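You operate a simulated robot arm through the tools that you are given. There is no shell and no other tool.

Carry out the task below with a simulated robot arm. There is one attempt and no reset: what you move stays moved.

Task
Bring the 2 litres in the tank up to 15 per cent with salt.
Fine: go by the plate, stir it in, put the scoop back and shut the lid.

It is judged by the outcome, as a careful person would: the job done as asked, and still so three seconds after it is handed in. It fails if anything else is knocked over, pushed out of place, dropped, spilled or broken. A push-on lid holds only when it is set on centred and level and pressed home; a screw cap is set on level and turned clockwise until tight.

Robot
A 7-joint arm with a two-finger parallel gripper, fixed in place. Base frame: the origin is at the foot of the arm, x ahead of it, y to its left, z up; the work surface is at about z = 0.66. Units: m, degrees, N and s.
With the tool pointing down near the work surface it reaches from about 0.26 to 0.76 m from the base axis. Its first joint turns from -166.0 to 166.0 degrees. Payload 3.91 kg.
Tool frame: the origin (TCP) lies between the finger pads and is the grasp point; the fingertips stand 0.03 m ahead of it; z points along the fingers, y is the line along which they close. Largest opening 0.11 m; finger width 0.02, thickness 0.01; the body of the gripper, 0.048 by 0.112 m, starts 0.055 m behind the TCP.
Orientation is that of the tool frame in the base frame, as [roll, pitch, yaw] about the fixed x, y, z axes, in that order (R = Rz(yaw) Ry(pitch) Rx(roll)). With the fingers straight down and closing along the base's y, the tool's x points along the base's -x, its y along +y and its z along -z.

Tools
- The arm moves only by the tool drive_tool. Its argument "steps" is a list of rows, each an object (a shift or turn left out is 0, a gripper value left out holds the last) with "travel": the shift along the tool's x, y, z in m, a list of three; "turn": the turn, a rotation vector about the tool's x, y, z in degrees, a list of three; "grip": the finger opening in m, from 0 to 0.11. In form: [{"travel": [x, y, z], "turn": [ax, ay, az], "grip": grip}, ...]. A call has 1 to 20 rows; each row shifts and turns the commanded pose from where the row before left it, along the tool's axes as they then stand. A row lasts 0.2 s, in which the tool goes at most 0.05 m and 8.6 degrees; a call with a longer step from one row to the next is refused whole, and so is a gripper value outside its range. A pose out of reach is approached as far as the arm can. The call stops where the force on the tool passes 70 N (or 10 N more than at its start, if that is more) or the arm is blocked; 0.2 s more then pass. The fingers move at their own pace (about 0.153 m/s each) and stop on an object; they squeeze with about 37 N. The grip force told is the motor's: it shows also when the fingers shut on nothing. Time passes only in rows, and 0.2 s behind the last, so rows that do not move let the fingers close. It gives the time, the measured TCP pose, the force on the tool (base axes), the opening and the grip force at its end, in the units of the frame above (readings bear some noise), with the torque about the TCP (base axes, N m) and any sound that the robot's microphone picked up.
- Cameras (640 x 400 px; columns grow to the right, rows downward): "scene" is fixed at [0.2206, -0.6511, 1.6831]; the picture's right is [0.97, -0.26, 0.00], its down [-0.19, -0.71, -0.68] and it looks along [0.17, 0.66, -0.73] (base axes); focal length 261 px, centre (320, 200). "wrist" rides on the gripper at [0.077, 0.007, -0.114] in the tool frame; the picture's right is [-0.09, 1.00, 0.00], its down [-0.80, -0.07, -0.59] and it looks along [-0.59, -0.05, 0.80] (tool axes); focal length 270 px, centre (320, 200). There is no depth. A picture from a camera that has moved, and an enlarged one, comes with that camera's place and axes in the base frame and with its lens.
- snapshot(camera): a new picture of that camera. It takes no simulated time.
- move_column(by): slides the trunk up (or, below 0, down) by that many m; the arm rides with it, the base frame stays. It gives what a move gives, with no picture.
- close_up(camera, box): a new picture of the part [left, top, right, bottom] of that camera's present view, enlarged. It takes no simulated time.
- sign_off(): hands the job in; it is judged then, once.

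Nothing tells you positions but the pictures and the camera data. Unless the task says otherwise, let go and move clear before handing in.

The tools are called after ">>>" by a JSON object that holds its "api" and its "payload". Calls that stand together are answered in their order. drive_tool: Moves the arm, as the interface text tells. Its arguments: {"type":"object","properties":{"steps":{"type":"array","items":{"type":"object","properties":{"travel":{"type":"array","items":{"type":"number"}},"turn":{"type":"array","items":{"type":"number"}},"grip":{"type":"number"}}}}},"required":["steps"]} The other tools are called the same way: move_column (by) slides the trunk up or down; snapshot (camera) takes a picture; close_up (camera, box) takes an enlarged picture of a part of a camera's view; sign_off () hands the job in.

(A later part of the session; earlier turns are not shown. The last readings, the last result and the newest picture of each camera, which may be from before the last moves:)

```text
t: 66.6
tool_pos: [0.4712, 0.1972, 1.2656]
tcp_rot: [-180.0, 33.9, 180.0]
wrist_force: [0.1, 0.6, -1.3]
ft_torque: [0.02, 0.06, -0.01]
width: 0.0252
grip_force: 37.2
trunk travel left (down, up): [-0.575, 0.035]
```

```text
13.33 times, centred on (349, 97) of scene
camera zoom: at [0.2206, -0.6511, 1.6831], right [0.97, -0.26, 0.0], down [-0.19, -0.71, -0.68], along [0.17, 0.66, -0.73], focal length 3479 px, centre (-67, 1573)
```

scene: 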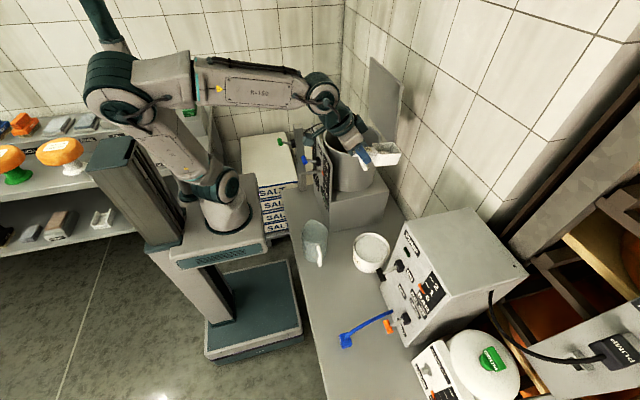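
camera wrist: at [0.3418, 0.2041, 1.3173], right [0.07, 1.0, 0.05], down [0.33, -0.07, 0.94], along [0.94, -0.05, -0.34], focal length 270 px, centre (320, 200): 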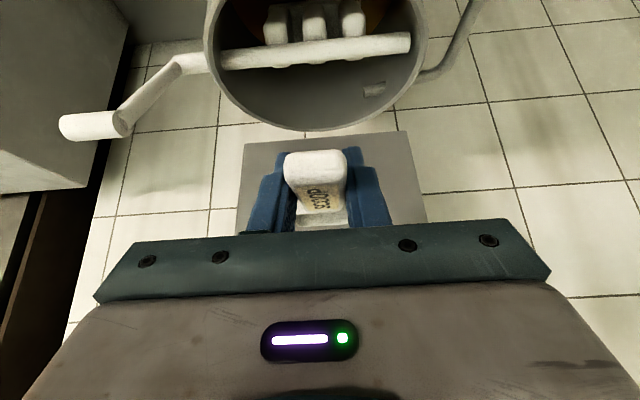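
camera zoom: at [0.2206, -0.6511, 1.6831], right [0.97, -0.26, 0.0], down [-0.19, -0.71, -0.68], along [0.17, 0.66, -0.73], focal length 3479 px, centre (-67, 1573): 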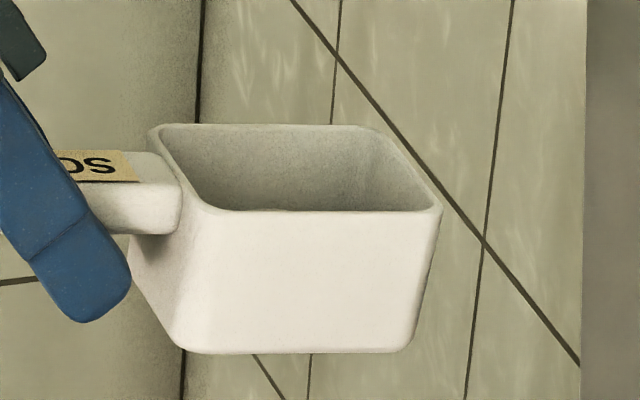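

The bowl is above the open mouth. I'll lower 6 cm, shift slightly to +y to allow for the slide, and check again before tipping.

>>> {"api": "drive_tool", "payload": {"steps": [{"travel": [0.0056, 0.004, 0.0083]}, {"travel": [0.0112, 0.006, 0.0166]}, {"travel": [0.0112, 0.006, 0.0166]}, {"travel": [0.0056, 0.004, 0.0083]}, {}, {}]}}

>>> {"api": "close_up", "payload": {"camera": "scene", "box": [315, 80, 385, 124]}}

```text
t: 68.0
tool_pos: [0.4709, 0.2173, 1.2052]
tcp_rot: [-180.0, 34.0, -179.9]
wrist_force: [-0.6, 0.3, -1.5]
ft_torque: [0.02, 0.05, -0.01]
width: 0.0252
grip_force: 36.7
trunk travel left (down, up): [-0.575, 0.035]
```

```text
9.09 times, centred on (350, 102) of scene
camera zoom: at [0.2206, -0.6511, 1.6831], right [0.97, -0.26, 0.0], down [-0.19, -0.71, -0.68], along [0.17, 0.66, -0.73], focal length 2372 px, centre (47, 1091)
```

zoom: 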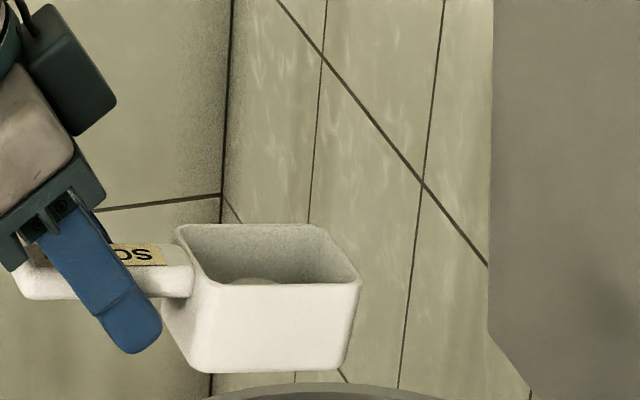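

The salt heap is visible in the bowl. I'll shift back 1 cm to miss the stirrer shaft, then roll the scoop about its own axis to tip it into the tank.

>>> {"api": "drive_tool", "payload": {"steps": [{"travel": [0.0083, 0, -0.0056]}, {"turn": [-6.63, 0, 4.47]}, {"turn": [-6.63, 0, 4.47]}, {"turn": [-6.63, 0, 4.47]}, {"turn": [-6.63, 0, 4.47]}, {"turn": [-6.63, 0, 4.47]}, {"turn": [-6.63, 0, 4.47]}, {"turn": [-6.63, 0, 4.47]}, {"turn": [-6.63, 0, 4.47]}, {"turn": [-6.63, 0, 4.47]}, {"turn": [-6.63, 0, 4.47]}, {"turn": [-6.63, 0, 4.47]}, {"turn": [-6.63, 0, 4.47]}, {"turn": [-6.63, 0, 4.47]}, {"turn": [-6.63, 0, 4.47]}, {"turn": [-6.63, 0, 4.47]}, {}, {}]}}

>>> {"api": "snapshot", "payload": {"camera": "scene"}}

>>> {"api": "close_up", "payload": {"camera": "scene", "box": [290, 70, 410, 190]}}

```text
t: 71.8
tool_pos: [0.4603, 0.2172, 1.2051]
tcp_rot: [64.3, -16.2, 149.7]
wrist_force: [-0.1, 0.5, 0.0]
ft_torque: [0.01, -0.01, -0.01]
width: 0.025
grip_force: 37.2
trunk travel left (down, up): [-0.575, 0.035]
```

```text
taken
```

scene: 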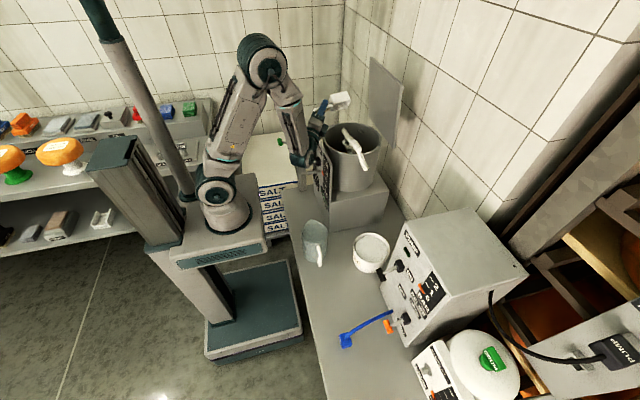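

```text
3.33 times, centred on (350, 130) of scene
camera zoom: at [0.2206, -0.6511, 1.6831], right [0.97, -0.26, 0.0], down [-0.19, -0.71, -0.68], along [0.17, 0.66, -0.73], focal length 870 px, centre (220, 433)
```

zoom: 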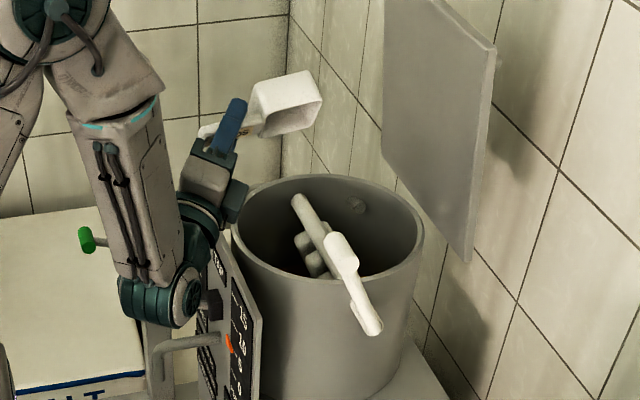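

The roll completed and the bowl looks empty. I'll roll back level and check the bowl and the display.

>>> {"api": "drive_tool", "payload": {"steps": [{"turn": [6.63, 0, -4.47]}, {"turn": [6.63, 0, -4.47]}, {"turn": [6.63, 0, -4.47]}, {"turn": [6.63, 0, -4.47]}, {"turn": [6.63, 0, -4.47]}, {"turn": [6.63, 0, -4.47]}, {"turn": [6.63, 0, -4.47]}, {"turn": [6.63, 0, -4.47]}, {"turn": [6.63, 0, -4.47]}, {"turn": [6.63, 0, -4.47]}, {"turn": [6.63, 0, -4.47]}, {"turn": [6.63, 0, -4.47]}, {"turn": [6.63, 0, -4.47]}, {"turn": [6.63, 0, -4.47]}, {"turn": [6.63, 0, -4.47]}, {}]}}

>>> {"api": "snapshot", "payload": {"camera": "wrist"}}

>>> {"api": "close_up", "payload": {"camera": "scene", "box": [290, 70, 410, 190]}}

>>> {"api": "close_up", "payload": {"camera": "scene", "box": [300, 140, 350, 205]}}

```text
t: 75.2
tool_pos: [0.4603, 0.2165, 1.2067]
tcp_rot: [-179.9, 34.0, 180.0]
wrist_force: [-0.3, 0.2, -1.1]
ft_torque: [0.03, 0.04, 0.04]
width: 0.025
grip_force: 37.5
trunk travel left (down, up): [-0.575, 0.035]
```

```text
taken
camera wrist: at [0.3318, 0.2242, 1.2574], right [0.07, 1.0, 0.05], down [0.33, -0.07, 0.94], along [0.94, -0.05, -0.33], focal length 270 px, centre (320, 200)
```

wrist: 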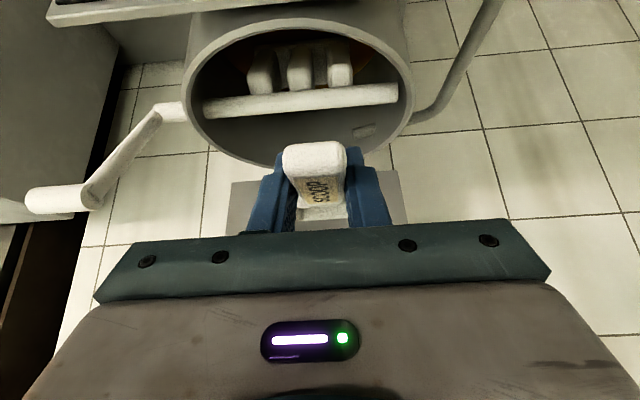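

```text
3.33 times, centred on (350, 130) of scene
camera zoom: at [0.2206, -0.6511, 1.6831], right [0.97, -0.26, 0.0], down [-0.19, -0.71, -0.68], along [0.17, 0.66, -0.73], focal length 870 px, centre (220, 433)
```

zoom: 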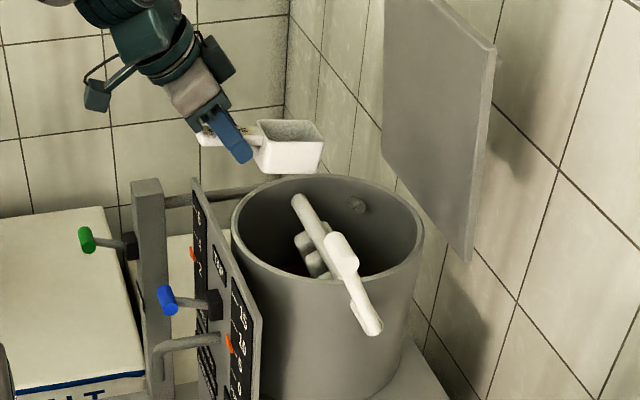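

```text
6.15 times, centred on (325, 172) of scene
camera zoom: at [0.2206, -0.6511, 1.6831], right [0.97, -0.26, 0.0], down [-0.19, -0.71, -0.68], along [0.17, 0.66, -0.73], focal length 1606 px, centre (289, 369)
```

zoom: 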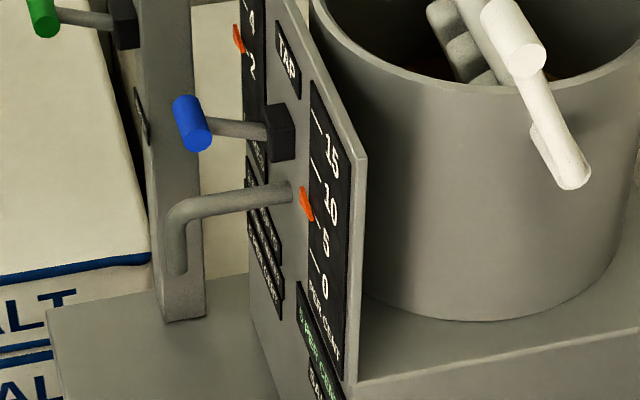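

>>> {"api": "close_up", "payload": {"camera": "wrist", "box": [180, 0, 420, 165]}}

>>> {"api": "close_up", "payload": {"camera": "scene", "box": [322, 90, 370, 122]}}

>>> {"api": "close_up", "payload": {"camera": "scene", "box": [325, 115, 385, 165]}}

>>> {"api": "close_up", "payload": {"camera": "scene", "box": [310, 170, 350, 210]}}

```text
2.42 times, centred on (300, 82) of wrist
camera zoom: at [0.3318, 0.2242, 1.2574], right [0.07, 1.0, 0.05], down [0.33, -0.07, 0.94], along [0.94, -0.05, -0.33], focal length 655 px, centre (368, 485)
```

zoom: 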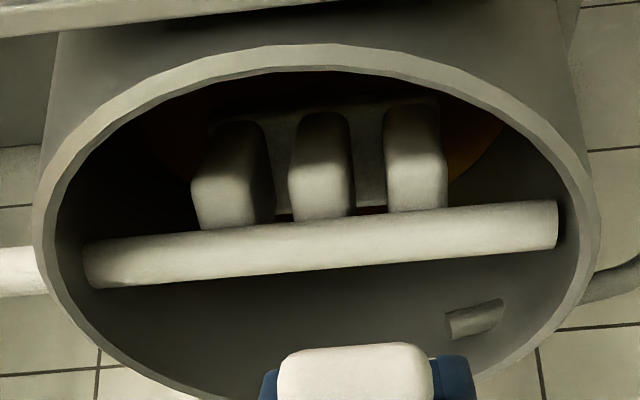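

```text
12.50 times, centred on (346, 106) of scene
camera zoom: at [0.2206, -0.6511, 1.6831], right [0.97, -0.26, 0.0], down [-0.19, -0.71, -0.68], along [0.17, 0.66, -0.73], focal length 3262 px, centre (-5, 1375)
```

zoom: 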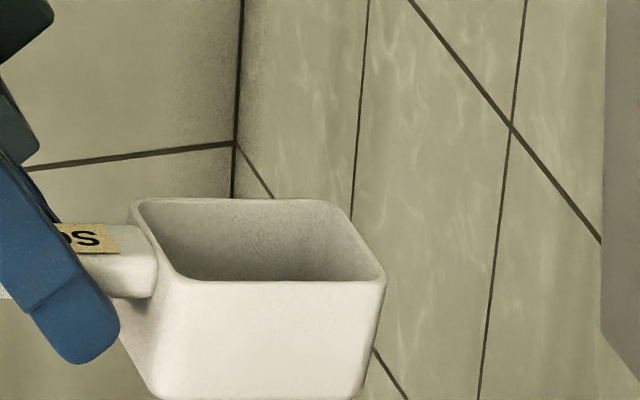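

```text
8.00 times, centred on (355, 140) of scene
camera zoom: at [0.2206, -0.6511, 1.6831], right [0.97, -0.26, 0.0], down [-0.19, -0.71, -0.68], along [0.17, 0.66, -0.73], focal length 2087 px, centre (40, 680)
```

zoom: 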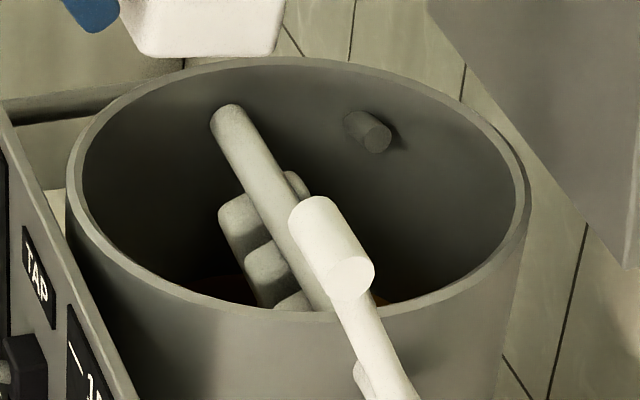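

```text
10.00 times, centred on (330, 190) of scene
camera zoom: at [0.2206, -0.6511, 1.6831], right [0.97, -0.26, 0.0], down [-0.19, -0.71, -0.68], along [0.17, 0.66, -0.73], focal length 2609 px, centre (220, 300)
```

zoom: 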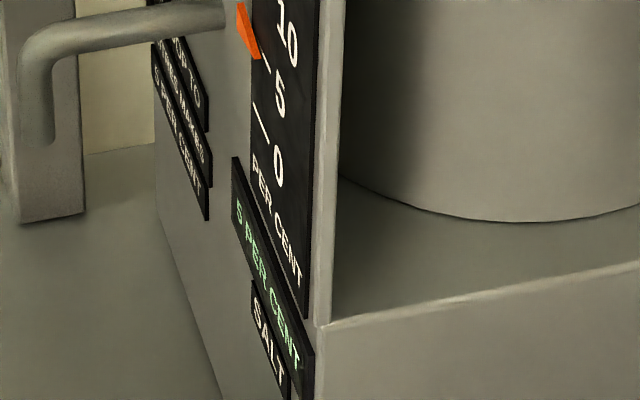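

The bowl is empty and the salt went into the tank; the display still says 5 per cent because it is unstirred. Now back to the tub for the second scoop: raise, traverse and descend.

>>> {"api": "drive_tool", "payload": {"steps": [{"travel": [-0.0168, 0, -0.0249]}, {"travel": [-0.0168, 0, -0.0249]}, {"travel": [0, -0.03, 0]}, {"travel": [0, -0.04, 0]}, {"travel": [0, -0.04, 0]}, {"travel": [0, -0.04, 0]}, {"travel": [0, -0.04, 0]}, {"travel": [0, -0.04, 0]}, {"travel": [0, -0.04, 0]}, {"travel": [0, -0.04, 0]}, {"travel": [0, -0.04, 0]}]}}

>>> {"api": "drive_tool", "payload": {"steps": [{"travel": [0.0224, 0, 0.0332]}, {"travel": [0.0224, 0, 0.0332]}, {"travel": [0.0224, 0, 0.0332]}, {"travel": [0.0224, 0, 0.0332]}, {"travel": [0.0224, 0, 0.0332]}, {"travel": [0.0224, 0, 0.0332]}, {"travel": [0.0224, 0, 0.0332]}, {"travel": [0.0224, 0, 0.0332]}, {"travel": [0.0224, 0, 0.0332]}]}}

>>> {"api": "snapshot", "payload": {"camera": "wrist"}}

>>> {"api": "close_up", "payload": {"camera": "wrist", "box": [230, 40, 400, 160]}}

>>> {"api": "close_up", "payload": {"camera": "scene", "box": [340, 225, 400, 285]}}

```text
t: 77.6
tool_pos: [0.4611, -0.1351, 1.2647]
tcp_rot: [180.0, 34.0, 180.0]
wrist_force: [-0.2, 0.0, -0.1]
ft_torque: [0.01, 0.02, -0.04]
width: 0.0252
grip_force: 37.0
trunk travel left (down, up): [-0.575, 0.035]
```

```text
t: 79.6
tool_pos: [0.4613, -0.1309, 0.9036]
tcp_rot: [-179.9, 33.9, -179.8]
wrist_force: [-0.4, 1.0, -0.7]
ft_torque: [0.02, 0.05, 0.02]
width: 0.0249
grip_force: 37.3
trunk travel left (down, up): [-0.575, 0.035]
```

```text
taken
camera wrist: at [0.3319, -0.1255, 0.9567], right [0.07, 1.0, 0.05], down [0.33, -0.07, 0.94], along [0.94, -0.05, -0.33], focal length 270 px, centre (320, 200)
```

wrist: 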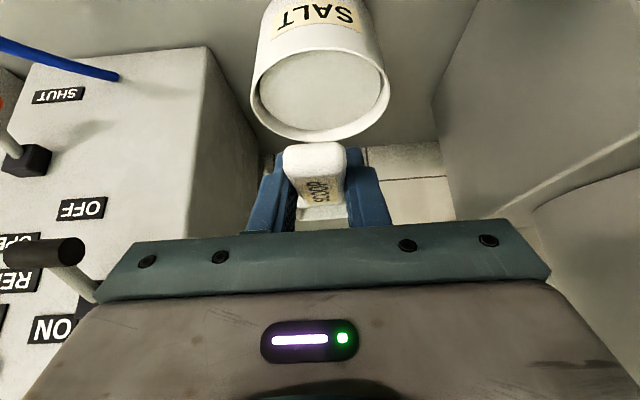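

```text
3.33 times, centred on (315, 100) of wrist
camera zoom: at [0.3319, -0.1255, 0.9567], right [0.07, 1.0, 0.05], down [0.33, -0.07, 0.94], along [0.94, -0.05, -0.33], focal length 901 px, centre (337, 533)
```

zoom: 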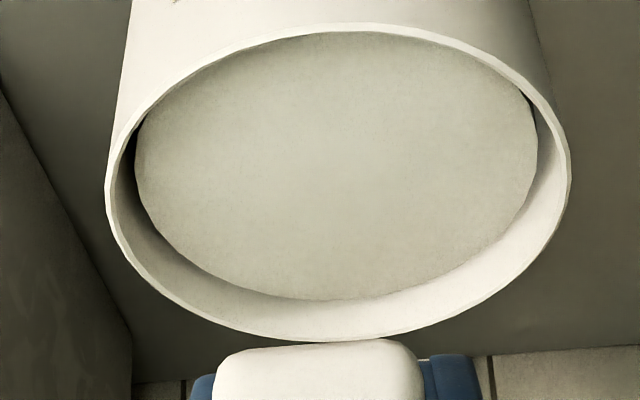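

```text
6.67 times, centred on (370, 255) of scene
camera zoom: at [0.2206, -0.6511, 1.6831], right [0.97, -0.26, 0.0], down [-0.19, -0.71, -0.68], along [0.17, 0.66, -0.73], focal length 1740 px, centre (-13, -167)
```

zoom: 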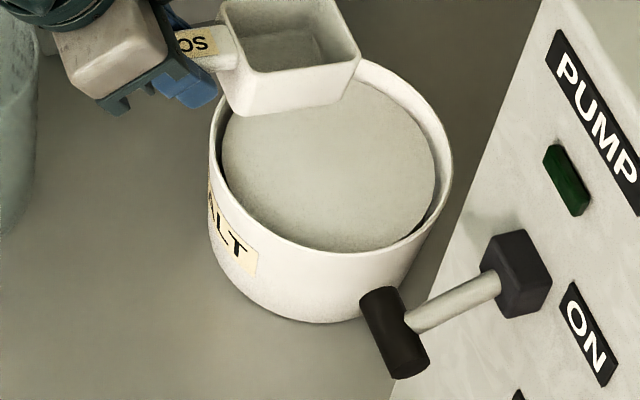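

The tub now sits at about (0.588, -0.131), nudged some 8 mm in the first dip. I'll nose the scoop down again, with the x position adjusted to leave clearance on both walls.

>>> {"api": "drive_tool", "payload": {"steps": [{"turn": [0, 5, 0]}, {"turn": [0, 5, 0]}, {"turn": [0, 5, 0]}, {"turn": [0, 5, 0]}, {"turn": [0, 5, 0]}, {"travel": [-0.0248, 0, 0.0039]}, {"travel": [-0.0248, 0, 0.0039]}, {"travel": [-0.0247, 0, 0.0039]}, {"travel": [0.0047, 0, 0.0296]}, {"travel": [0.0047, 0, 0.0296]}, {"travel": [0.0047, 0, 0.0296]}, {}]}}

>>> {"api": "snapshot", "payload": {"camera": "wrist"}}

>>> {"api": "close_up", "payload": {"camera": "wrist", "box": [180, 30, 460, 230]}}

```text
t: 82.2
tool_pos: [0.5357, -0.1326, 0.8141]
tcp_rot: [-179.9, 9.1, 179.9]
wrist_force: [0.3, -0.8, -1.5]
ft_torque: [0.05, 0.07, 0.02]
width: 0.0252
grip_force: 37.1
trunk travel left (down, up): [-0.575, 0.035]
```

```text
taken
camera wrist: at [0.4408, -0.1263, 0.9148], right [0.09, 1.0, 0.01], down [0.7, -0.07, 0.71], along [0.71, -0.05, -0.7], focal length 270 px, centre (320, 200)
```

wrist: 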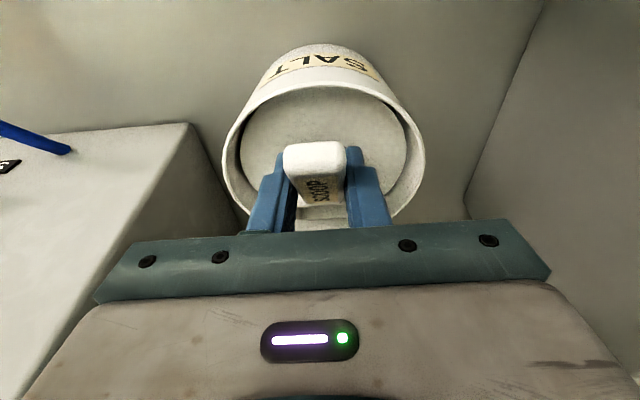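

```text
2.00 times, centred on (320, 130) of wrist
camera zoom: at [0.4408, -0.1263, 0.9148], right [0.09, 1.0, 0.01], down [0.7, -0.07, 0.71], along [0.71, -0.05, -0.7], focal length 541 px, centre (320, 340)
```

zoom: 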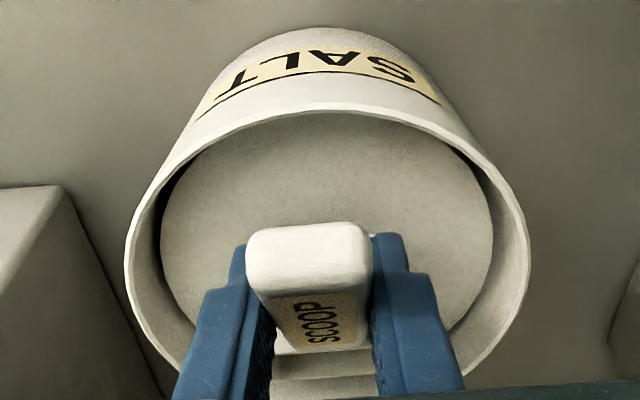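

Alignment looks right. I'll dip to z 0.757, where the fingertips just clear the salt.

>>> {"api": "drive_tool", "payload": {"steps": [{"travel": [0.003, 0, 0.0188]}, {"travel": [0.003, 0, 0.0188]}, {"travel": [0.003, 0, 0.0188]}, {}]}}

>>> {"api": "close_up", "payload": {"camera": "wrist", "box": [180, 50, 470, 240]}}

```text
t: 83.2
tool_pos: [0.5356, -0.1329, 0.7559]
tcp_rot: [180.0, 9.0, -180.0]
wrist_force: [0.4, -0.6, 0.6]
ft_torque: [0.0, 0.14, 0.0]
width: 0.025
grip_force: 37.3
trunk travel left (down, up): [-0.575, 0.035]
```

```text
2.11 times, centred on (325, 145) of wrist
camera zoom: at [0.4408, -0.1258, 0.8584], right [0.09, 1.0, 0.01], down [0.7, -0.07, 0.71], along [0.71, -0.05, -0.7], focal length 569 px, centre (310, 316)
```

zoom: 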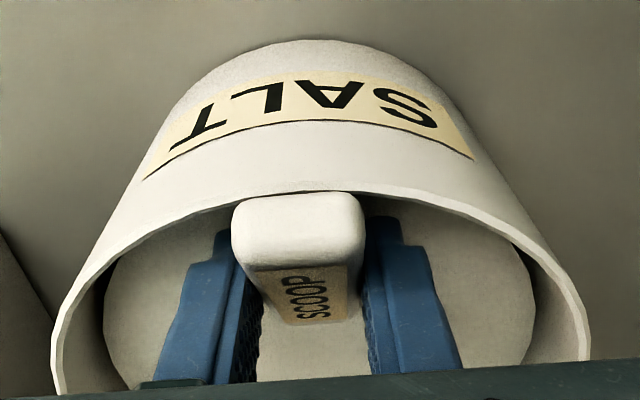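

No contact now; the salt level may have dropped a little after the first scoop. I'll go 4 mm deeper and watch the force.

>>> {"api": "drive_tool", "payload": {"steps": [{"travel": [0.0003, 0, 0.002]}, {"travel": [0.0003, 0, 0.002]}, {}]}}

```text
t: 84.0
tool_pos: [0.5372, -0.1331, 0.7561]
tcp_rot: [-180.0, 9.4, -180.0]
wrist_force: [4.2, 0.5, 27.9]
ft_torque: [0.15, -0.2, -0.03]
width: 0.0248
grip_force: 37.6
trunk travel left (down, up): [-0.575, 0.035]
```

Contact begins at the same height as before, so this depth is right. Level out while drawing slightly back from the far wall, then lift.

>>> {"api": "drive_tool", "payload": {"steps": [{"travel": [-0.0011, 0, -0.0069]}, {"travel": [0.0015, 0, -0.0003], "turn": [0, -5, 0]}, {"travel": [0.0015, 0, -0.0003], "turn": [0, -5, 0]}, {"travel": [-0.0006, 0, -0.0041], "turn": [0, -5, 0]}, {"travel": [-0.0027, 0, -0.0076], "turn": [0, -5, 0]}, {"travel": [-0.0053, 0, -0.0085], "turn": [0, -5, 0]}, {"travel": [-0.0056, 0, -0.0083]}, {"travel": [-0.0084, 0, -0.0124]}, {"travel": [-0.0112, 0, -0.0166]}, {"travel": [-0.0112, 0, -0.0166]}, {}]}}

>>> {"api": "close_up", "payload": {"camera": "scene", "box": [340, 215, 400, 275]}}

>>> {"api": "close_up", "payload": {"camera": "scene", "box": [340, 225, 400, 285]}}

```text
t: 86.4
tool_pos: [0.5317, -0.1329, 0.8483]
tcp_rot: [180.0, 34.0, 179.9]
wrist_force: [0.2, 0.3, -2.0]
ft_torque: [-0.01, 0.05, 0.01]
width: 0.025
grip_force: 36.8
trunk travel left (down, up): [-0.575, 0.035]
```

```text
6.67 times, centred on (370, 245) of scene
camera zoom: at [0.2206, -0.6511, 1.6831], right [0.97, -0.26, 0.0], down [-0.19, -0.71, -0.68], along [0.17, 0.66, -0.73], focal length 1740 px, centre (-13, -100)
```

zoom: 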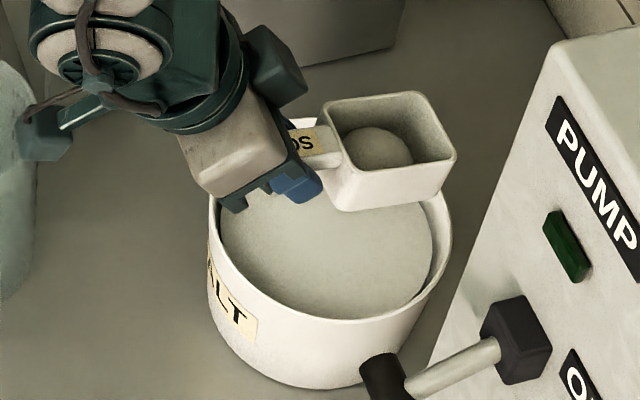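

```text
6.67 times, centred on (370, 255) of scene
camera zoom: at [0.2206, -0.6511, 1.6831], right [0.97, -0.26, 0.0], down [-0.19, -0.71, -0.68], along [0.17, 0.66, -0.73], focal length 1740 px, centre (-13, -167)
```

zoom: 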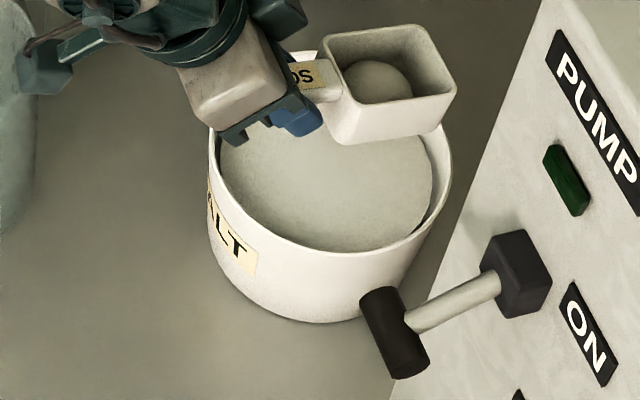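

Second scoop is loaded and the tub stayed put. I'll carry it to the tank on the same path.

>>> {"api": "drive_tool", "payload": {"steps": [{"travel": [-0.0043, 0, -0.0092]}, {"travel": [-0.0086, 0, -0.0183]}, {"travel": [-0.0129, 0, -0.0275]}, {"travel": [-0.0129, 0, -0.0275]}, {"travel": [-0.0129, 0, -0.0275]}, {"travel": [-0.0129, 0, -0.0275]}, {"travel": [-0.0129, 0, -0.0275]}, {"travel": [-0.0129, 0, -0.0275]}, {"travel": [-0.0129, 0, -0.0275]}, {"travel": [-0.0129, 0, -0.0275]}, {"travel": [-0.0129, 0, -0.0275]}, {"travel": [-0.0129, 0, -0.0275]}, {"travel": [-0.0129, 0, -0.0275]}, {"travel": [-0.0129, 0, -0.0275]}, {"travel": [-0.0086, 0, -0.0183]}, {"travel": [-0.0043, 0, -0.0092]}]}}

>>> {"api": "drive_tool", "payload": {"steps": [{"travel": [0, 0.01, 0]}, {"travel": [0, 0.02, 0]}, {"travel": [0, 0.03, 0]}, {"travel": [0, 0.03, 0]}, {"travel": [0, 0.03, 0]}, {"travel": [0, 0.03, 0]}, {"travel": [0, 0.03, 0]}, {"travel": [0, 0.03, 0]}, {"travel": [0, 0.03, 0]}, {"travel": [0, 0.03, 0]}, {"travel": [0, 0.03, 0]}, {"travel": [0, 0.03, 0]}, {"travel": [0, 0.01, 0]}, {"travel": [0, 0.01, 0]}, {"travel": [0.0056, 0, 0.0083]}, {"travel": [0.0112, 0, 0.0166]}, {"travel": [0.0112, 0, 0.0166]}, {"travel": [0.0056, 0, 0.0083]}, {}]}}

>>> {"api": "close_up", "payload": {"camera": "scene", "box": [315, 80, 385, 124]}}

```text
t: 89.8
tool_pos: [0.4656, -0.1336, 1.2688]
tcp_rot: [-180.0, 34.1, 179.9]
wrist_force: [0.0, -0.1, -0.7]
ft_torque: [-0.01, 0.09, 0.02]
width: 0.0251
grip_force: 36.9
trunk travel left (down, up): [-0.575, 0.035]
```

```text
t: 93.8
tool_pos: [0.4658, 0.2166, 1.2079]
tcp_rot: [-179.9, 34.0, 180.0]
wrist_force: [-1.1, -0.7, -1.7]
ft_torque: [0.02, 0.06, 0.02]
width: 0.0251
grip_force: 37.2
trunk travel left (down, up): [-0.575, 0.035]
```

```text
9.09 times, centred on (350, 102) of scene
camera zoom: at [0.2206, -0.6511, 1.6831], right [0.97, -0.26, 0.0], down [-0.19, -0.71, -0.68], along [0.17, 0.66, -0.73], focal length 2372 px, centre (47, 1091)
```

zoom: 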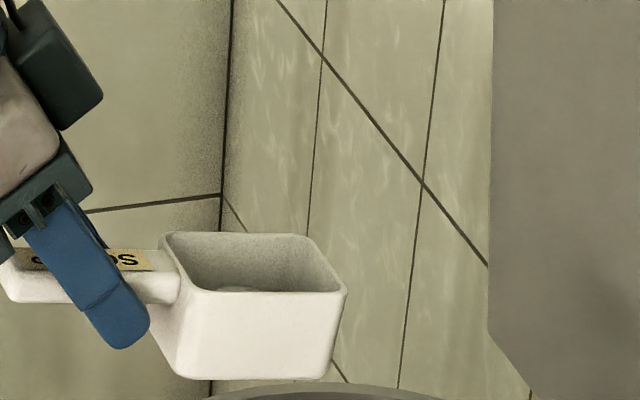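

The heap is still in the bowl over the tank mouth. Tip it in as before.

>>> {"api": "drive_tool", "payload": {"steps": [{"travel": [0.004, 0, -0.0027]}, {"turn": [-6.63, 0, 4.47]}, {"turn": [-6.63, 0, 4.47]}, {"turn": [-6.63, 0, 4.47]}, {"turn": [-6.63, 0, 4.47]}, {"turn": [-6.63, 0, 4.47]}, {"turn": [-6.63, 0, 4.47]}, {"turn": [-6.63, 0, 4.47]}, {"turn": [-6.63, 0, 4.47]}, {"turn": [-6.63, 0, 4.47]}, {"turn": [-6.63, 0, 4.47]}, {"turn": [-6.63, 0, 4.47]}, {"turn": [-6.63, 0, 4.47]}, {"turn": [-6.63, 0, 4.47]}, {"turn": [-6.63, 0, 4.47]}, {"turn": [-6.63, 0, 4.47]}, {}, {}]}}

>>> {"api": "close_up", "payload": {"camera": "scene", "box": [315, 80, 385, 124]}}

>>> {"api": "drive_tool", "payload": {"steps": [{"turn": [6.63, 0, -4.47]}, {"turn": [6.63, 0, -4.47]}, {"turn": [6.63, 0, -4.47]}, {"turn": [6.63, 0, -4.47]}, {"turn": [6.63, 0, -4.47]}, {"turn": [6.63, 0, -4.47]}, {"turn": [6.63, 0, -4.47]}, {"turn": [6.63, 0, -4.47]}, {"turn": [6.63, 0, -4.47]}, {"turn": [6.63, 0, -4.47]}, {"turn": [6.63, 0, -4.47]}, {"turn": [6.63, 0, -4.47]}, {"turn": [6.63, 0, -4.47]}, {"turn": [6.63, 0, -4.47]}, {"turn": [6.63, 0, -4.47]}, {}]}}

>>> {"api": "close_up", "payload": {"camera": "scene", "box": [315, 80, 385, 124]}}

>>> {"api": "snapshot", "payload": {"camera": "scene"}}

```text
t: 97.6
tool_pos: [0.4618, 0.218, 1.2077]
tcp_rot: [64.4, -16.2, 149.8]
wrist_force: [0.0, -1.2, -0.3]
ft_torque: [-0.03, 0.01, 0.0]
width: 0.0249
grip_force: 36.8
trunk travel left (down, up): [-0.575, 0.035]
```

```text
9.09 times, centred on (350, 102) of scene
camera zoom: at [0.2206, -0.6511, 1.6831], right [0.97, -0.26, 0.0], down [-0.19, -0.71, -0.68], along [0.17, 0.66, -0.73], focal length 2372 px, centre (47, 1091)
```

zoom: 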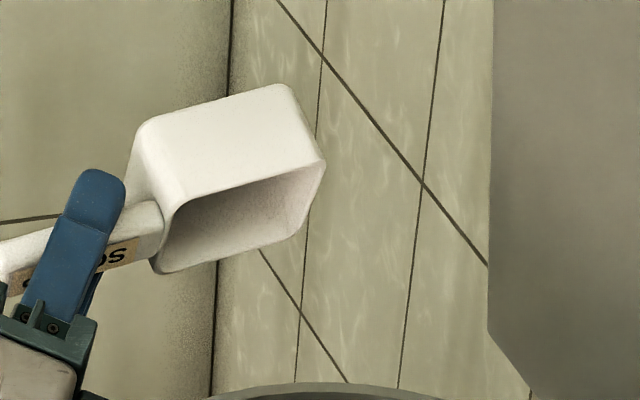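

```text
t: 101.0
tool_pos: [0.4616, 0.2155, 1.2083]
tcp_rot: [-179.9, 34.0, 180.0]
wrist_force: [-0.2, 0.0, -0.3]
ft_torque: [0.01, 0.06, -0.02]
width: 0.0251
grip_force: 36.7
trunk travel left (down, up): [-0.575, 0.035]
```

```text
9.09 times, centred on (350, 102) of scene
camera zoom: at [0.2206, -0.6511, 1.6831], right [0.97, -0.26, 0.0], down [-0.19, -0.71, -0.68], along [0.17, 0.66, -0.73], focal length 2372 px, centre (47, 1091)
```

zoom: 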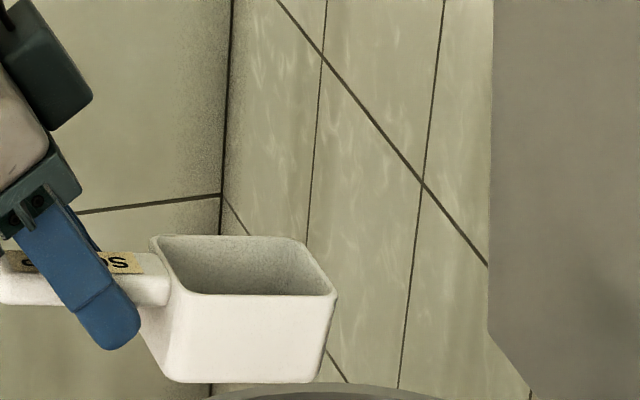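

```text
taken
```

scene: 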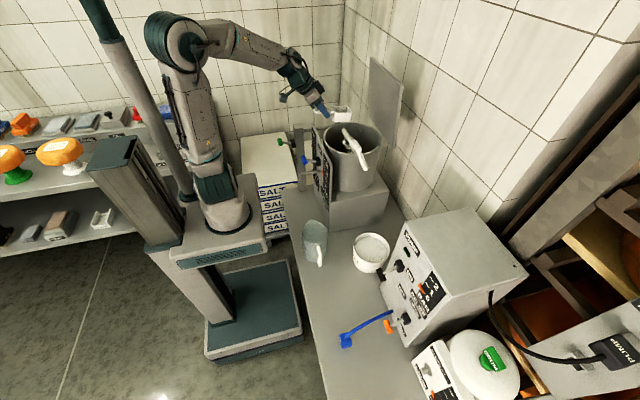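

Both scoops are in. Next, I return the scoop to its place on the table.

>>> {"api": "drive_tool", "payload": {"steps": [{"travel": [-0.0168, 0, -0.0249]}, {"travel": [-0.0168, 0, -0.0249]}, {"travel": [0, -0.03, 0]}, {"travel": [0, -0.04, 0]}, {"travel": [0, -0.04, 0]}, {"travel": [0, -0.04, 0]}, {"travel": [0, -0.04, 0]}, {"travel": [0, -0.04, 0]}, {"travel": [0, -0.04, 0]}, {"travel": [0, -0.04, 0]}, {"travel": [0, -0.04, 0]}]}}

>>> {"api": "drive_tool", "payload": {"steps": [{"travel": [0.0224, 0, 0.0332]}, {"travel": [0.0224, 0, 0.0332]}, {"travel": [0.0224, 0, 0.0332]}, {"travel": [0.0224, 0, 0.0332]}, {"travel": [0.0224, 0, 0.0332]}, {"travel": [0.0224, 0, 0.0332]}, {"travel": [0.0224, 0, 0.0332]}, {"travel": [0.0224, 0, 0.0332]}, {"travel": [0.0224, 0, 0.0332]}, {"travel": [0.016, -0.0198, -0.0108]}, {"travel": [0.016, -0.0198, -0.0108]}, {"travel": [0.016, -0.0198, -0.0108]}, {"travel": [0.016, -0.0198, -0.0108]}, {"travel": [0.016, -0.0198, -0.0108]}, {"travel": [0.016, -0.0198, -0.0108]}]}}

>>> {"api": "snapshot", "payload": {"camera": "wrist"}}

```text
t: 103.4
tool_pos: [0.4624, -0.1337, 1.2678]
tcp_rot: [180.0, 34.0, -180.0]
wrist_force: [-0.5, 0.2, -1.0]
ft_torque: [0.0, 0.03, -0.02]
width: 0.0251
grip_force: 37.3
trunk travel left (down, up): [-0.575, 0.035]
```

```text
t: 106.6
tool_pos: [0.3461, -0.2515, 0.9076]
tcp_rot: [-179.9, 34.0, -180.0]
wrist_force: [0.3, -0.2, -0.1]
ft_torque: [-0.03, -0.03, 0.01]
width: 0.0252
grip_force: 36.7
trunk travel left (down, up): [-0.575, 0.035]
```

```text
taken
camera wrist: at [0.2161, -0.2449, 0.9595], right [0.07, 1.0, 0.05], down [0.33, -0.07, 0.94], along [0.94, -0.05, -0.34], focal length 270 px, centre (320, 200)
```

wrist: 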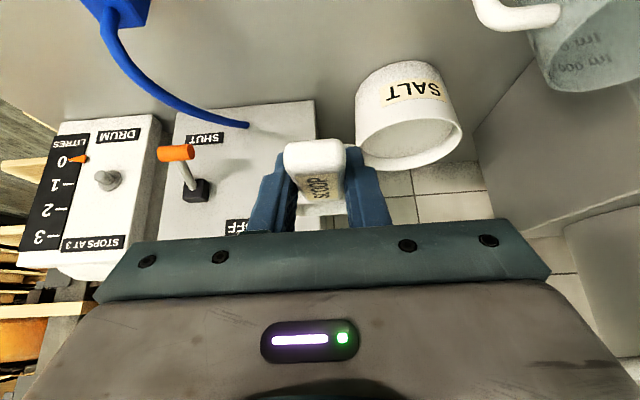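

>>> {"api": "drive_tool", "payload": {"steps": [{"travel": [0.0217, -0.0003, 0.0319]}, {"travel": [0.0215, -0.0003, 0.0319]}, {"travel": [0.0215, -0.0003, 0.0319]}, {"travel": [0.0215, -0.0003, 0.0319]}, {"travel": [0.0215, -0.0003, 0.0319]}, {"travel": [0.0028, 0, 0.0041]}, {"travel": [0.0028, 0, 0.0041]}, {"travel": [0.0028, 0, 0.0041]}, {}]}}

>>> {"api": "close_up", "payload": {"camera": "scene", "box": [290, 240, 390, 320]}}

```text
t: 108.6
tool_pos: [0.3446, -0.2538, 0.7013]
tcp_rot: [180.0, 34.1, 180.0]
wrist_force: [-3.6, -1.2, 10.8]
ft_torque: [0.02, -1.06, -0.17]
width: 0.0253
grip_force: 37.1
trunk travel left (down, up): [-0.575, 0.035]
```

```text
5.00 times, centred on (340, 280) of scene
camera zoom: at [0.2206, -0.6511, 1.6831], right [0.97, -0.26, 0.0], down [-0.19, -0.71, -0.68], along [0.17, 0.66, -0.73], focal length 1305 px, centre (220, -200)
```

zoom: 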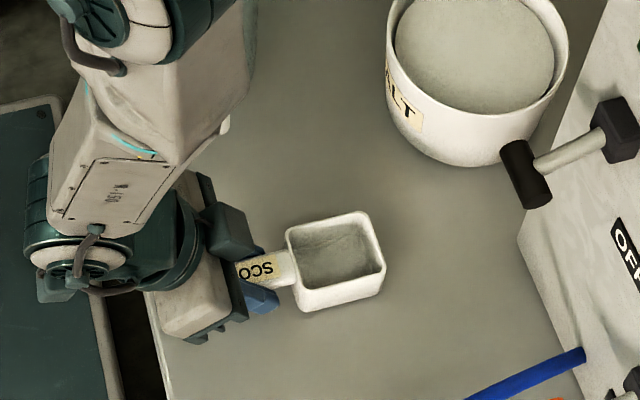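

The bowl's front edge touches first: the scoop has sagged about 4 degrees in the grip. I'll raise a little, level it, and set it down flat.

>>> {"api": "drive_tool", "payload": {"steps": [{"travel": [-0.0028, 0, -0.0041]}, {"turn": [0, -4, 0]}, {"travel": [0.0018, 0, 0.0024]}, {"travel": [0.0018, 0, 0.0024]}, {}]}}

```text
t: 109.8
tool_pos: [0.3464, -0.2532, 0.6997]
tcp_rot: [-179.9, 38.0, 179.9]
wrist_force: [1.3, -0.6, -0.2]
ft_torque: [-0.01, 0.01, -0.02]
width: 0.0249
grip_force: 37.0
trunk travel left (down, up): [-0.575, 0.035]
```

>>> {"api": "drive_tool", "payload": {"steps": [{"travel": [0.0012, 0, 0.0016]}, {"travel": [0.0012, 0, 0.0016]}, {}]}}

>>> {"api": "close_up", "payload": {"camera": "scene", "box": [310, 260, 390, 310]}}

```text
t: 110.6
tool_pos: [0.3456, -0.2524, 0.6976]
tcp_rot: [-179.9, 38.2, -180.0]
wrist_force: [-3.2, 0.2, 16.9]
ft_torque: [0.2, -0.61, 0.04]
width: 0.0251
grip_force: 36.9
trunk travel left (down, up): [-0.575, 0.035]
```

```text
8.00 times, centred on (350, 285) of scene
camera zoom: at [0.2206, -0.6511, 1.6831], right [0.97, -0.26, 0.0], down [-0.19, -0.71, -0.68], along [0.17, 0.66, -0.73], focal length 2087 px, centre (80, -480)
```

zoom: 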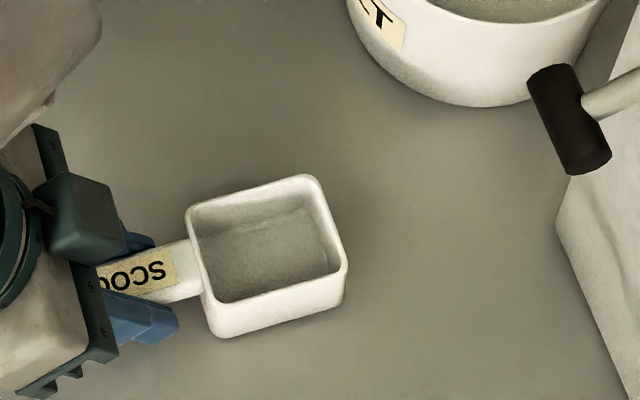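

The bowl is flat on the table at its original spot. Release and move up.

>>> {"api": "drive_tool", "payload": {"steps": [{"grip": 0.035}, {"grip": 0.05}, {}, {}, {"travel": [-0.0062, 0, -0.0079]}, {"travel": [-0.0123, 0, -0.0158]}, {"travel": [-0.0185, 0, -0.0236]}, {"travel": [-0.0246, 0, -0.0315]}, {"travel": [-0.0246, 0, -0.0315]}, {"travel": [-0.0246, 0, -0.0315]}]}}

>>> {"api": "close_up", "payload": {"camera": "scene", "box": [310, 260, 390, 310]}}

>>> {"api": "snapshot", "payload": {"camera": "wrist"}}

```text
t: 112.8
tool_pos: [0.3464, -0.2529, 0.8769]
tcp_rot: [-179.9, 37.9, -179.9]
wrist_force: [0.6, 0.6, 0.2]
ft_torque: [-0.01, 0.02, 0.0]
width: 0.0502
grip_force: 0.0
trunk travel left (down, up): [-0.575, 0.035]
```

```text
8.00 times, centred on (350, 285) of scene
camera zoom: at [0.2206, -0.6511, 1.6831], right [0.97, -0.26, 0.0], down [-0.19, -0.71, -0.68], along [0.17, 0.66, -0.73], focal length 2087 px, centre (80, -480)
```

zoom: 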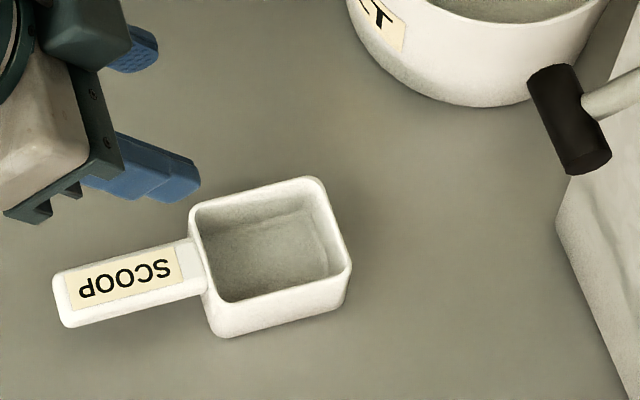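

```text
taken
camera wrist: at [0.2131, -0.2451, 0.9193], right [0.07, 1.0, 0.05], down [0.27, -0.07, 0.96], along [0.96, -0.05, -0.27], focal length 270 px, centre (320, 200)
```

wrist: 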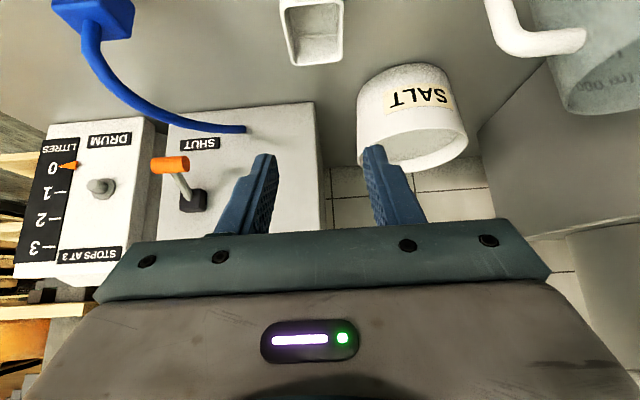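

The scoop is back on its spot. For the crank I'll rise, set the tool straight down, and yaw it so the fingers close along x.

>>> {"api": "drive_tool", "payload": {"steps": [{"travel": [-0.0246, 0, -0.0315]}, {"travel": [-0.0246, 0, -0.0315]}, {"turn": [0, 8, 0]}, {"turn": [0, 8, 0]}, {"turn": [0, 8, 0]}, {"turn": [0, 8, 0]}, {"turn": [0, 6, 0]}, {"travel": [-0.01, 0.01, -0.045]}, {"travel": [-0.01, 0.01, -0.045]}, {"travel": [-0.01, 0.01, -0.045]}, {"travel": [-0.01, 0.01, -0.045]}, {"travel": [-0.01, 0.01, -0.045]}, {"travel": [-0.01, 0.01, -0.045]}, {"travel": [-0.01, 0.01, -0.045]}, {"travel": [-0.01, 0.01, -0.045]}]}}

>>> {"api": "drive_tool", "payload": {"steps": [{"turn": [0, 0, -8.5]}, {"turn": [0, 0, -8.5]}, {"turn": [0, 0, -8.5]}, {"turn": [0, 0, -8.5]}, {"turn": [0, 0, -8.5]}, {"turn": [0, 0, -8.5]}, {"turn": [0, 0, -8.5]}, {"turn": [0, 0, -8.5]}, {"turn": [0, 0, -8.5]}, {"turn": [0, 0, -8.5]}, {"turn": [0, 0, -5]}]}}

>>> {"api": "snapshot", "payload": {"camera": "scene"}}

```text
t: 116.0
tool_pos: [0.427, -0.1731, 1.3163]
tcp_rot: [179.9, 0.0, 180.0]
wrist_force: [0.5, -0.7, 0.4]
ft_torque: [0.0, -0.02, -0.05]
width: 0.0497
grip_force: 0.0
trunk travel left (down, up): [-0.575, 0.035]
```

```text
t: 118.4
tool_pos: [0.4249, -0.172, 1.3166]
tcp_rot: [-179.9, 0.0, -89.9]
wrist_force: [-0.6, -0.4, -0.2]
ft_torque: [-0.02, -0.01, 0.0]
width: 0.0501
grip_force: 0.1
trunk travel left (down, up): [-0.575, 0.035]
```

```text
taken
```

scene: 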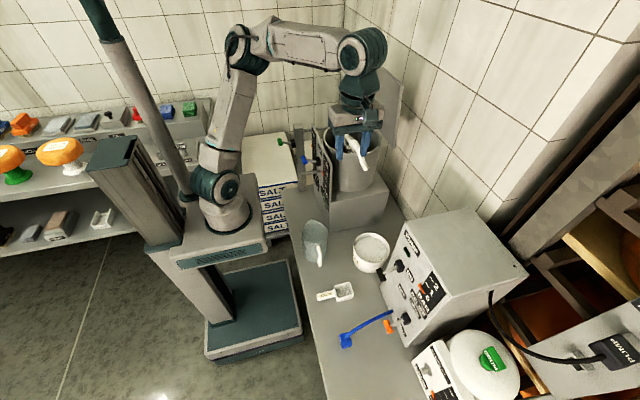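

Now I'll tilt the tool to point toward +y, down and slightly forward, and move to just short of the crank grip.

>>> {"api": "drive_tool", "payload": {"steps": [{"turn": [0, -8, 0]}, {"turn": [0, -8, 0]}, {"turn": [0, -8, 0]}, {"turn": [0, -8, 0]}, {"turn": [0, -8, 0]}, {"turn": [6.38, 0, -5.36]}, {"turn": [6.38, 0, -5.36]}, {"turn": [6.38, 0, -5.36]}]}}

>>> {"api": "snapshot", "payload": {"camera": "wrist"}}

```text
t: 120.2
tool_pos: [0.4253, -0.1737, 1.3154]
tcp_rot: [-148.5, 35.6, -70.3]
wrist_force: [-0.1, 0.2, -0.2]
ft_torque: [-0.01, 0.0, 0.01]
width: 0.0499
grip_force: 0.0
trunk travel left (down, up): [-0.575, 0.035]
```

```text
taken
camera wrist: at [0.4019, -0.3055, 1.3475], right [-0.93, 0.07, -0.37], down [-0.35, 0.23, 0.91], along [0.15, 0.97, -0.19], focal length 270 px, centre (320, 200)
```

wrist: 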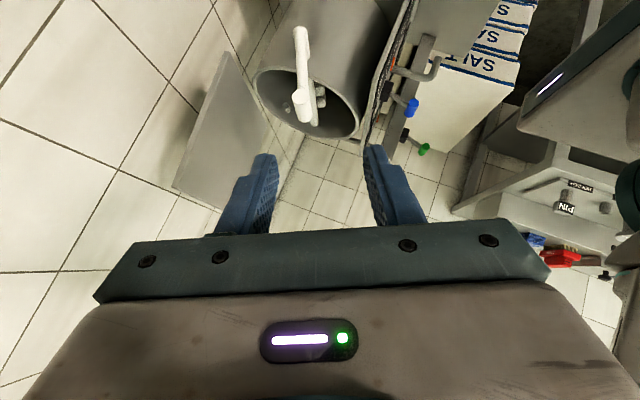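

>>> {"api": "close_up", "payload": {"camera": "wrist", "box": [250, 10, 350, 140]}}

```text
3.08 times, centred on (300, 75) of wrist
camera zoom: at [0.4019, -0.3055, 1.3475], right [-0.93, 0.07, -0.37], down [-0.35, 0.23, 0.91], along [0.15, 0.97, -0.19], focal length 832 px, centre (382, 585)
```

zoom: 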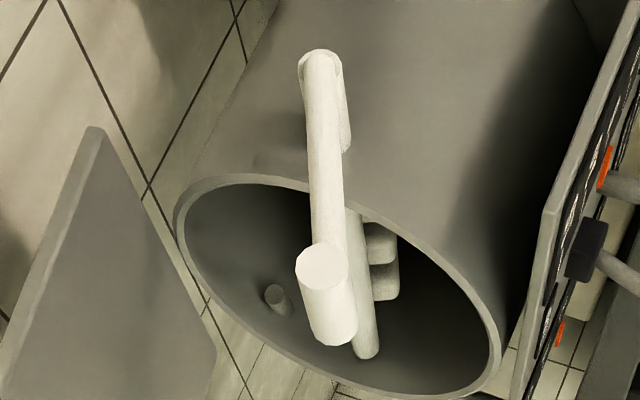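

The grip is confirmed at about (0.519, -0.004, 1.178). I'll approach along the tool axis to a pre-grasp point.

>>> {"api": "drive_tool", "payload": {"steps": [{"travel": [-0.0061, -0.0067, 0.0387]}, {"travel": [-0.0061, -0.0067, 0.0387]}, {"travel": [-0.0061, -0.0067, 0.0387]}, {"travel": [-0.0062, -0.0066, 0.0387]}, {}]}}

>>> {"api": "snapshot", "payload": {"camera": "wrist"}}

>>> {"api": "close_up", "payload": {"camera": "scene", "box": [300, 90, 420, 190]}}

```text
t: 121.4
tool_pos: [0.4934, -0.0549, 1.2337]
tcp_rot: [-148.7, 35.7, -70.5]
wrist_force: [0.1, -0.7, 0.6]
ft_torque: [-0.06, 0.0, 0.0]
width: 0.0499
grip_force: 0.2
trunk travel left (down, up): [-0.575, 0.035]
```

```text
taken
camera wrist: at [0.4705, -0.1868, 1.2649], right [-0.93, 0.07, -0.37], down [-0.35, 0.23, 0.91], along [0.15, 0.97, -0.19], focal length 270 px, centre (320, 200)
```

wrist: 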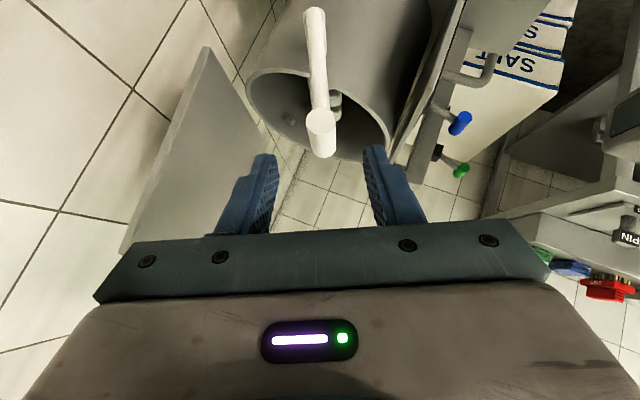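

```text
4.00 times, centred on (360, 140) of scene
camera zoom: at [0.2206, -0.6511, 1.6831], right [0.97, -0.26, 0.0], down [-0.19, -0.71, -0.68], along [0.17, 0.66, -0.73], focal length 1044 px, centre (160, 440)
```

zoom: 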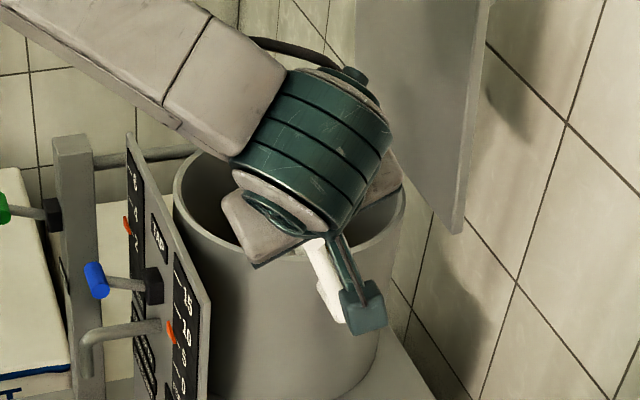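

The crank grip is centred between the fingers. Advance and close.

>>> {"api": "drive_tool", "payload": {"steps": [{"travel": [0, 0, 0.03]}, {"travel": [0, 0, 0.03]}, {"travel": [0, 0, 0.019]}, {}, {"grip": 0.0}, {}, {}]}}

>>> {"api": "snapshot", "payload": {"camera": "wrist"}}

```text
t: 123.0
tool_pos: [0.5187, -0.0028, 1.1783]
tcp_rot: [-148.8, 35.6, -70.4]
wrist_force: [0.4, 1.0, 0.2]
ft_torque: [0.1, -0.08, -0.02]
width: 0.0214
grip_force: 44.7
trunk travel left (down, up): [-0.575, 0.035]
```

```text
taken
camera wrist: at [0.4955, -0.1362, 1.2104], right [-0.93, 0.07, -0.37], down [-0.35, 0.23, 0.91], along [0.15, 0.97, -0.19], focal length 270 px, centre (320, 200)
```

wrist: 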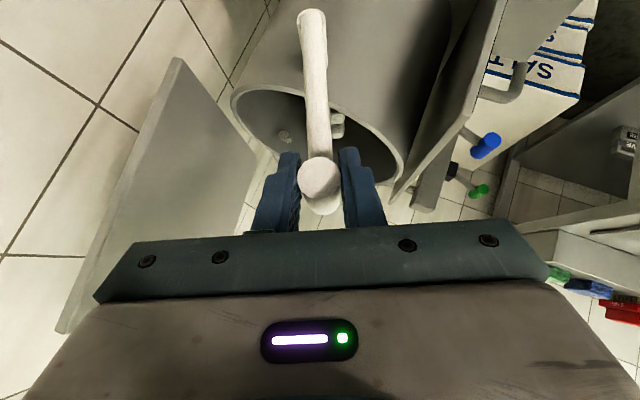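

Crank grip is firmly held (21 mm). I'll turn it a small arc first to verify the axle centre.

>>> {"api": "drive_tool", "payload": {"steps": [{"travel": [0.0005, -0.0159, 0.0006]}, {"travel": [0.0016, -0.0157, 0.0019]}, {"travel": [0.0026, -0.0153, 0.0031]}, {"travel": [0.0037, -0.0148, 0.0044]}, {"travel": [0.0046, -0.0142, 0.0055]}, {}]}}

>>> {"api": "close_up", "payload": {"camera": "scene", "box": [300, 90, 420, 190]}}

```text
t: 124.4
tool_pos: [0.5969, -0.0045, 1.1914]
tcp_rot: [-148.8, 35.6, -70.4]
wrist_force: [-2.9, -0.3, -1.7]
ft_torque: [0.23, 0.32, 0.17]
width: 0.0215
grip_force: 44.9
trunk travel left (down, up): [-0.575, 0.035]
```

```text
4.00 times, centred on (360, 140) of scene
camera zoom: at [0.2206, -0.6511, 1.6831], right [0.97, -0.26, 0.0], down [-0.19, -0.71, -0.68], along [0.17, 0.66, -0.73], focal length 1044 px, centre (160, 440)
```

zoom: 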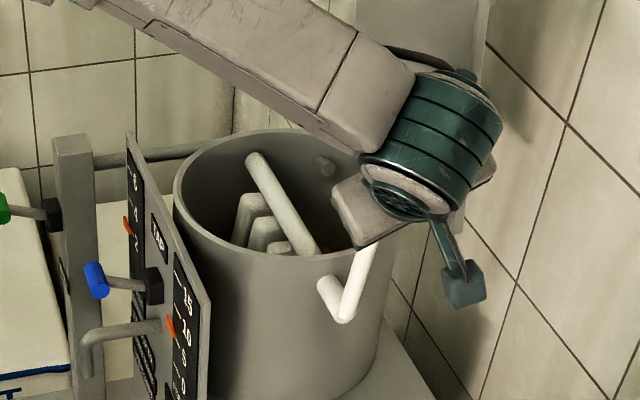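

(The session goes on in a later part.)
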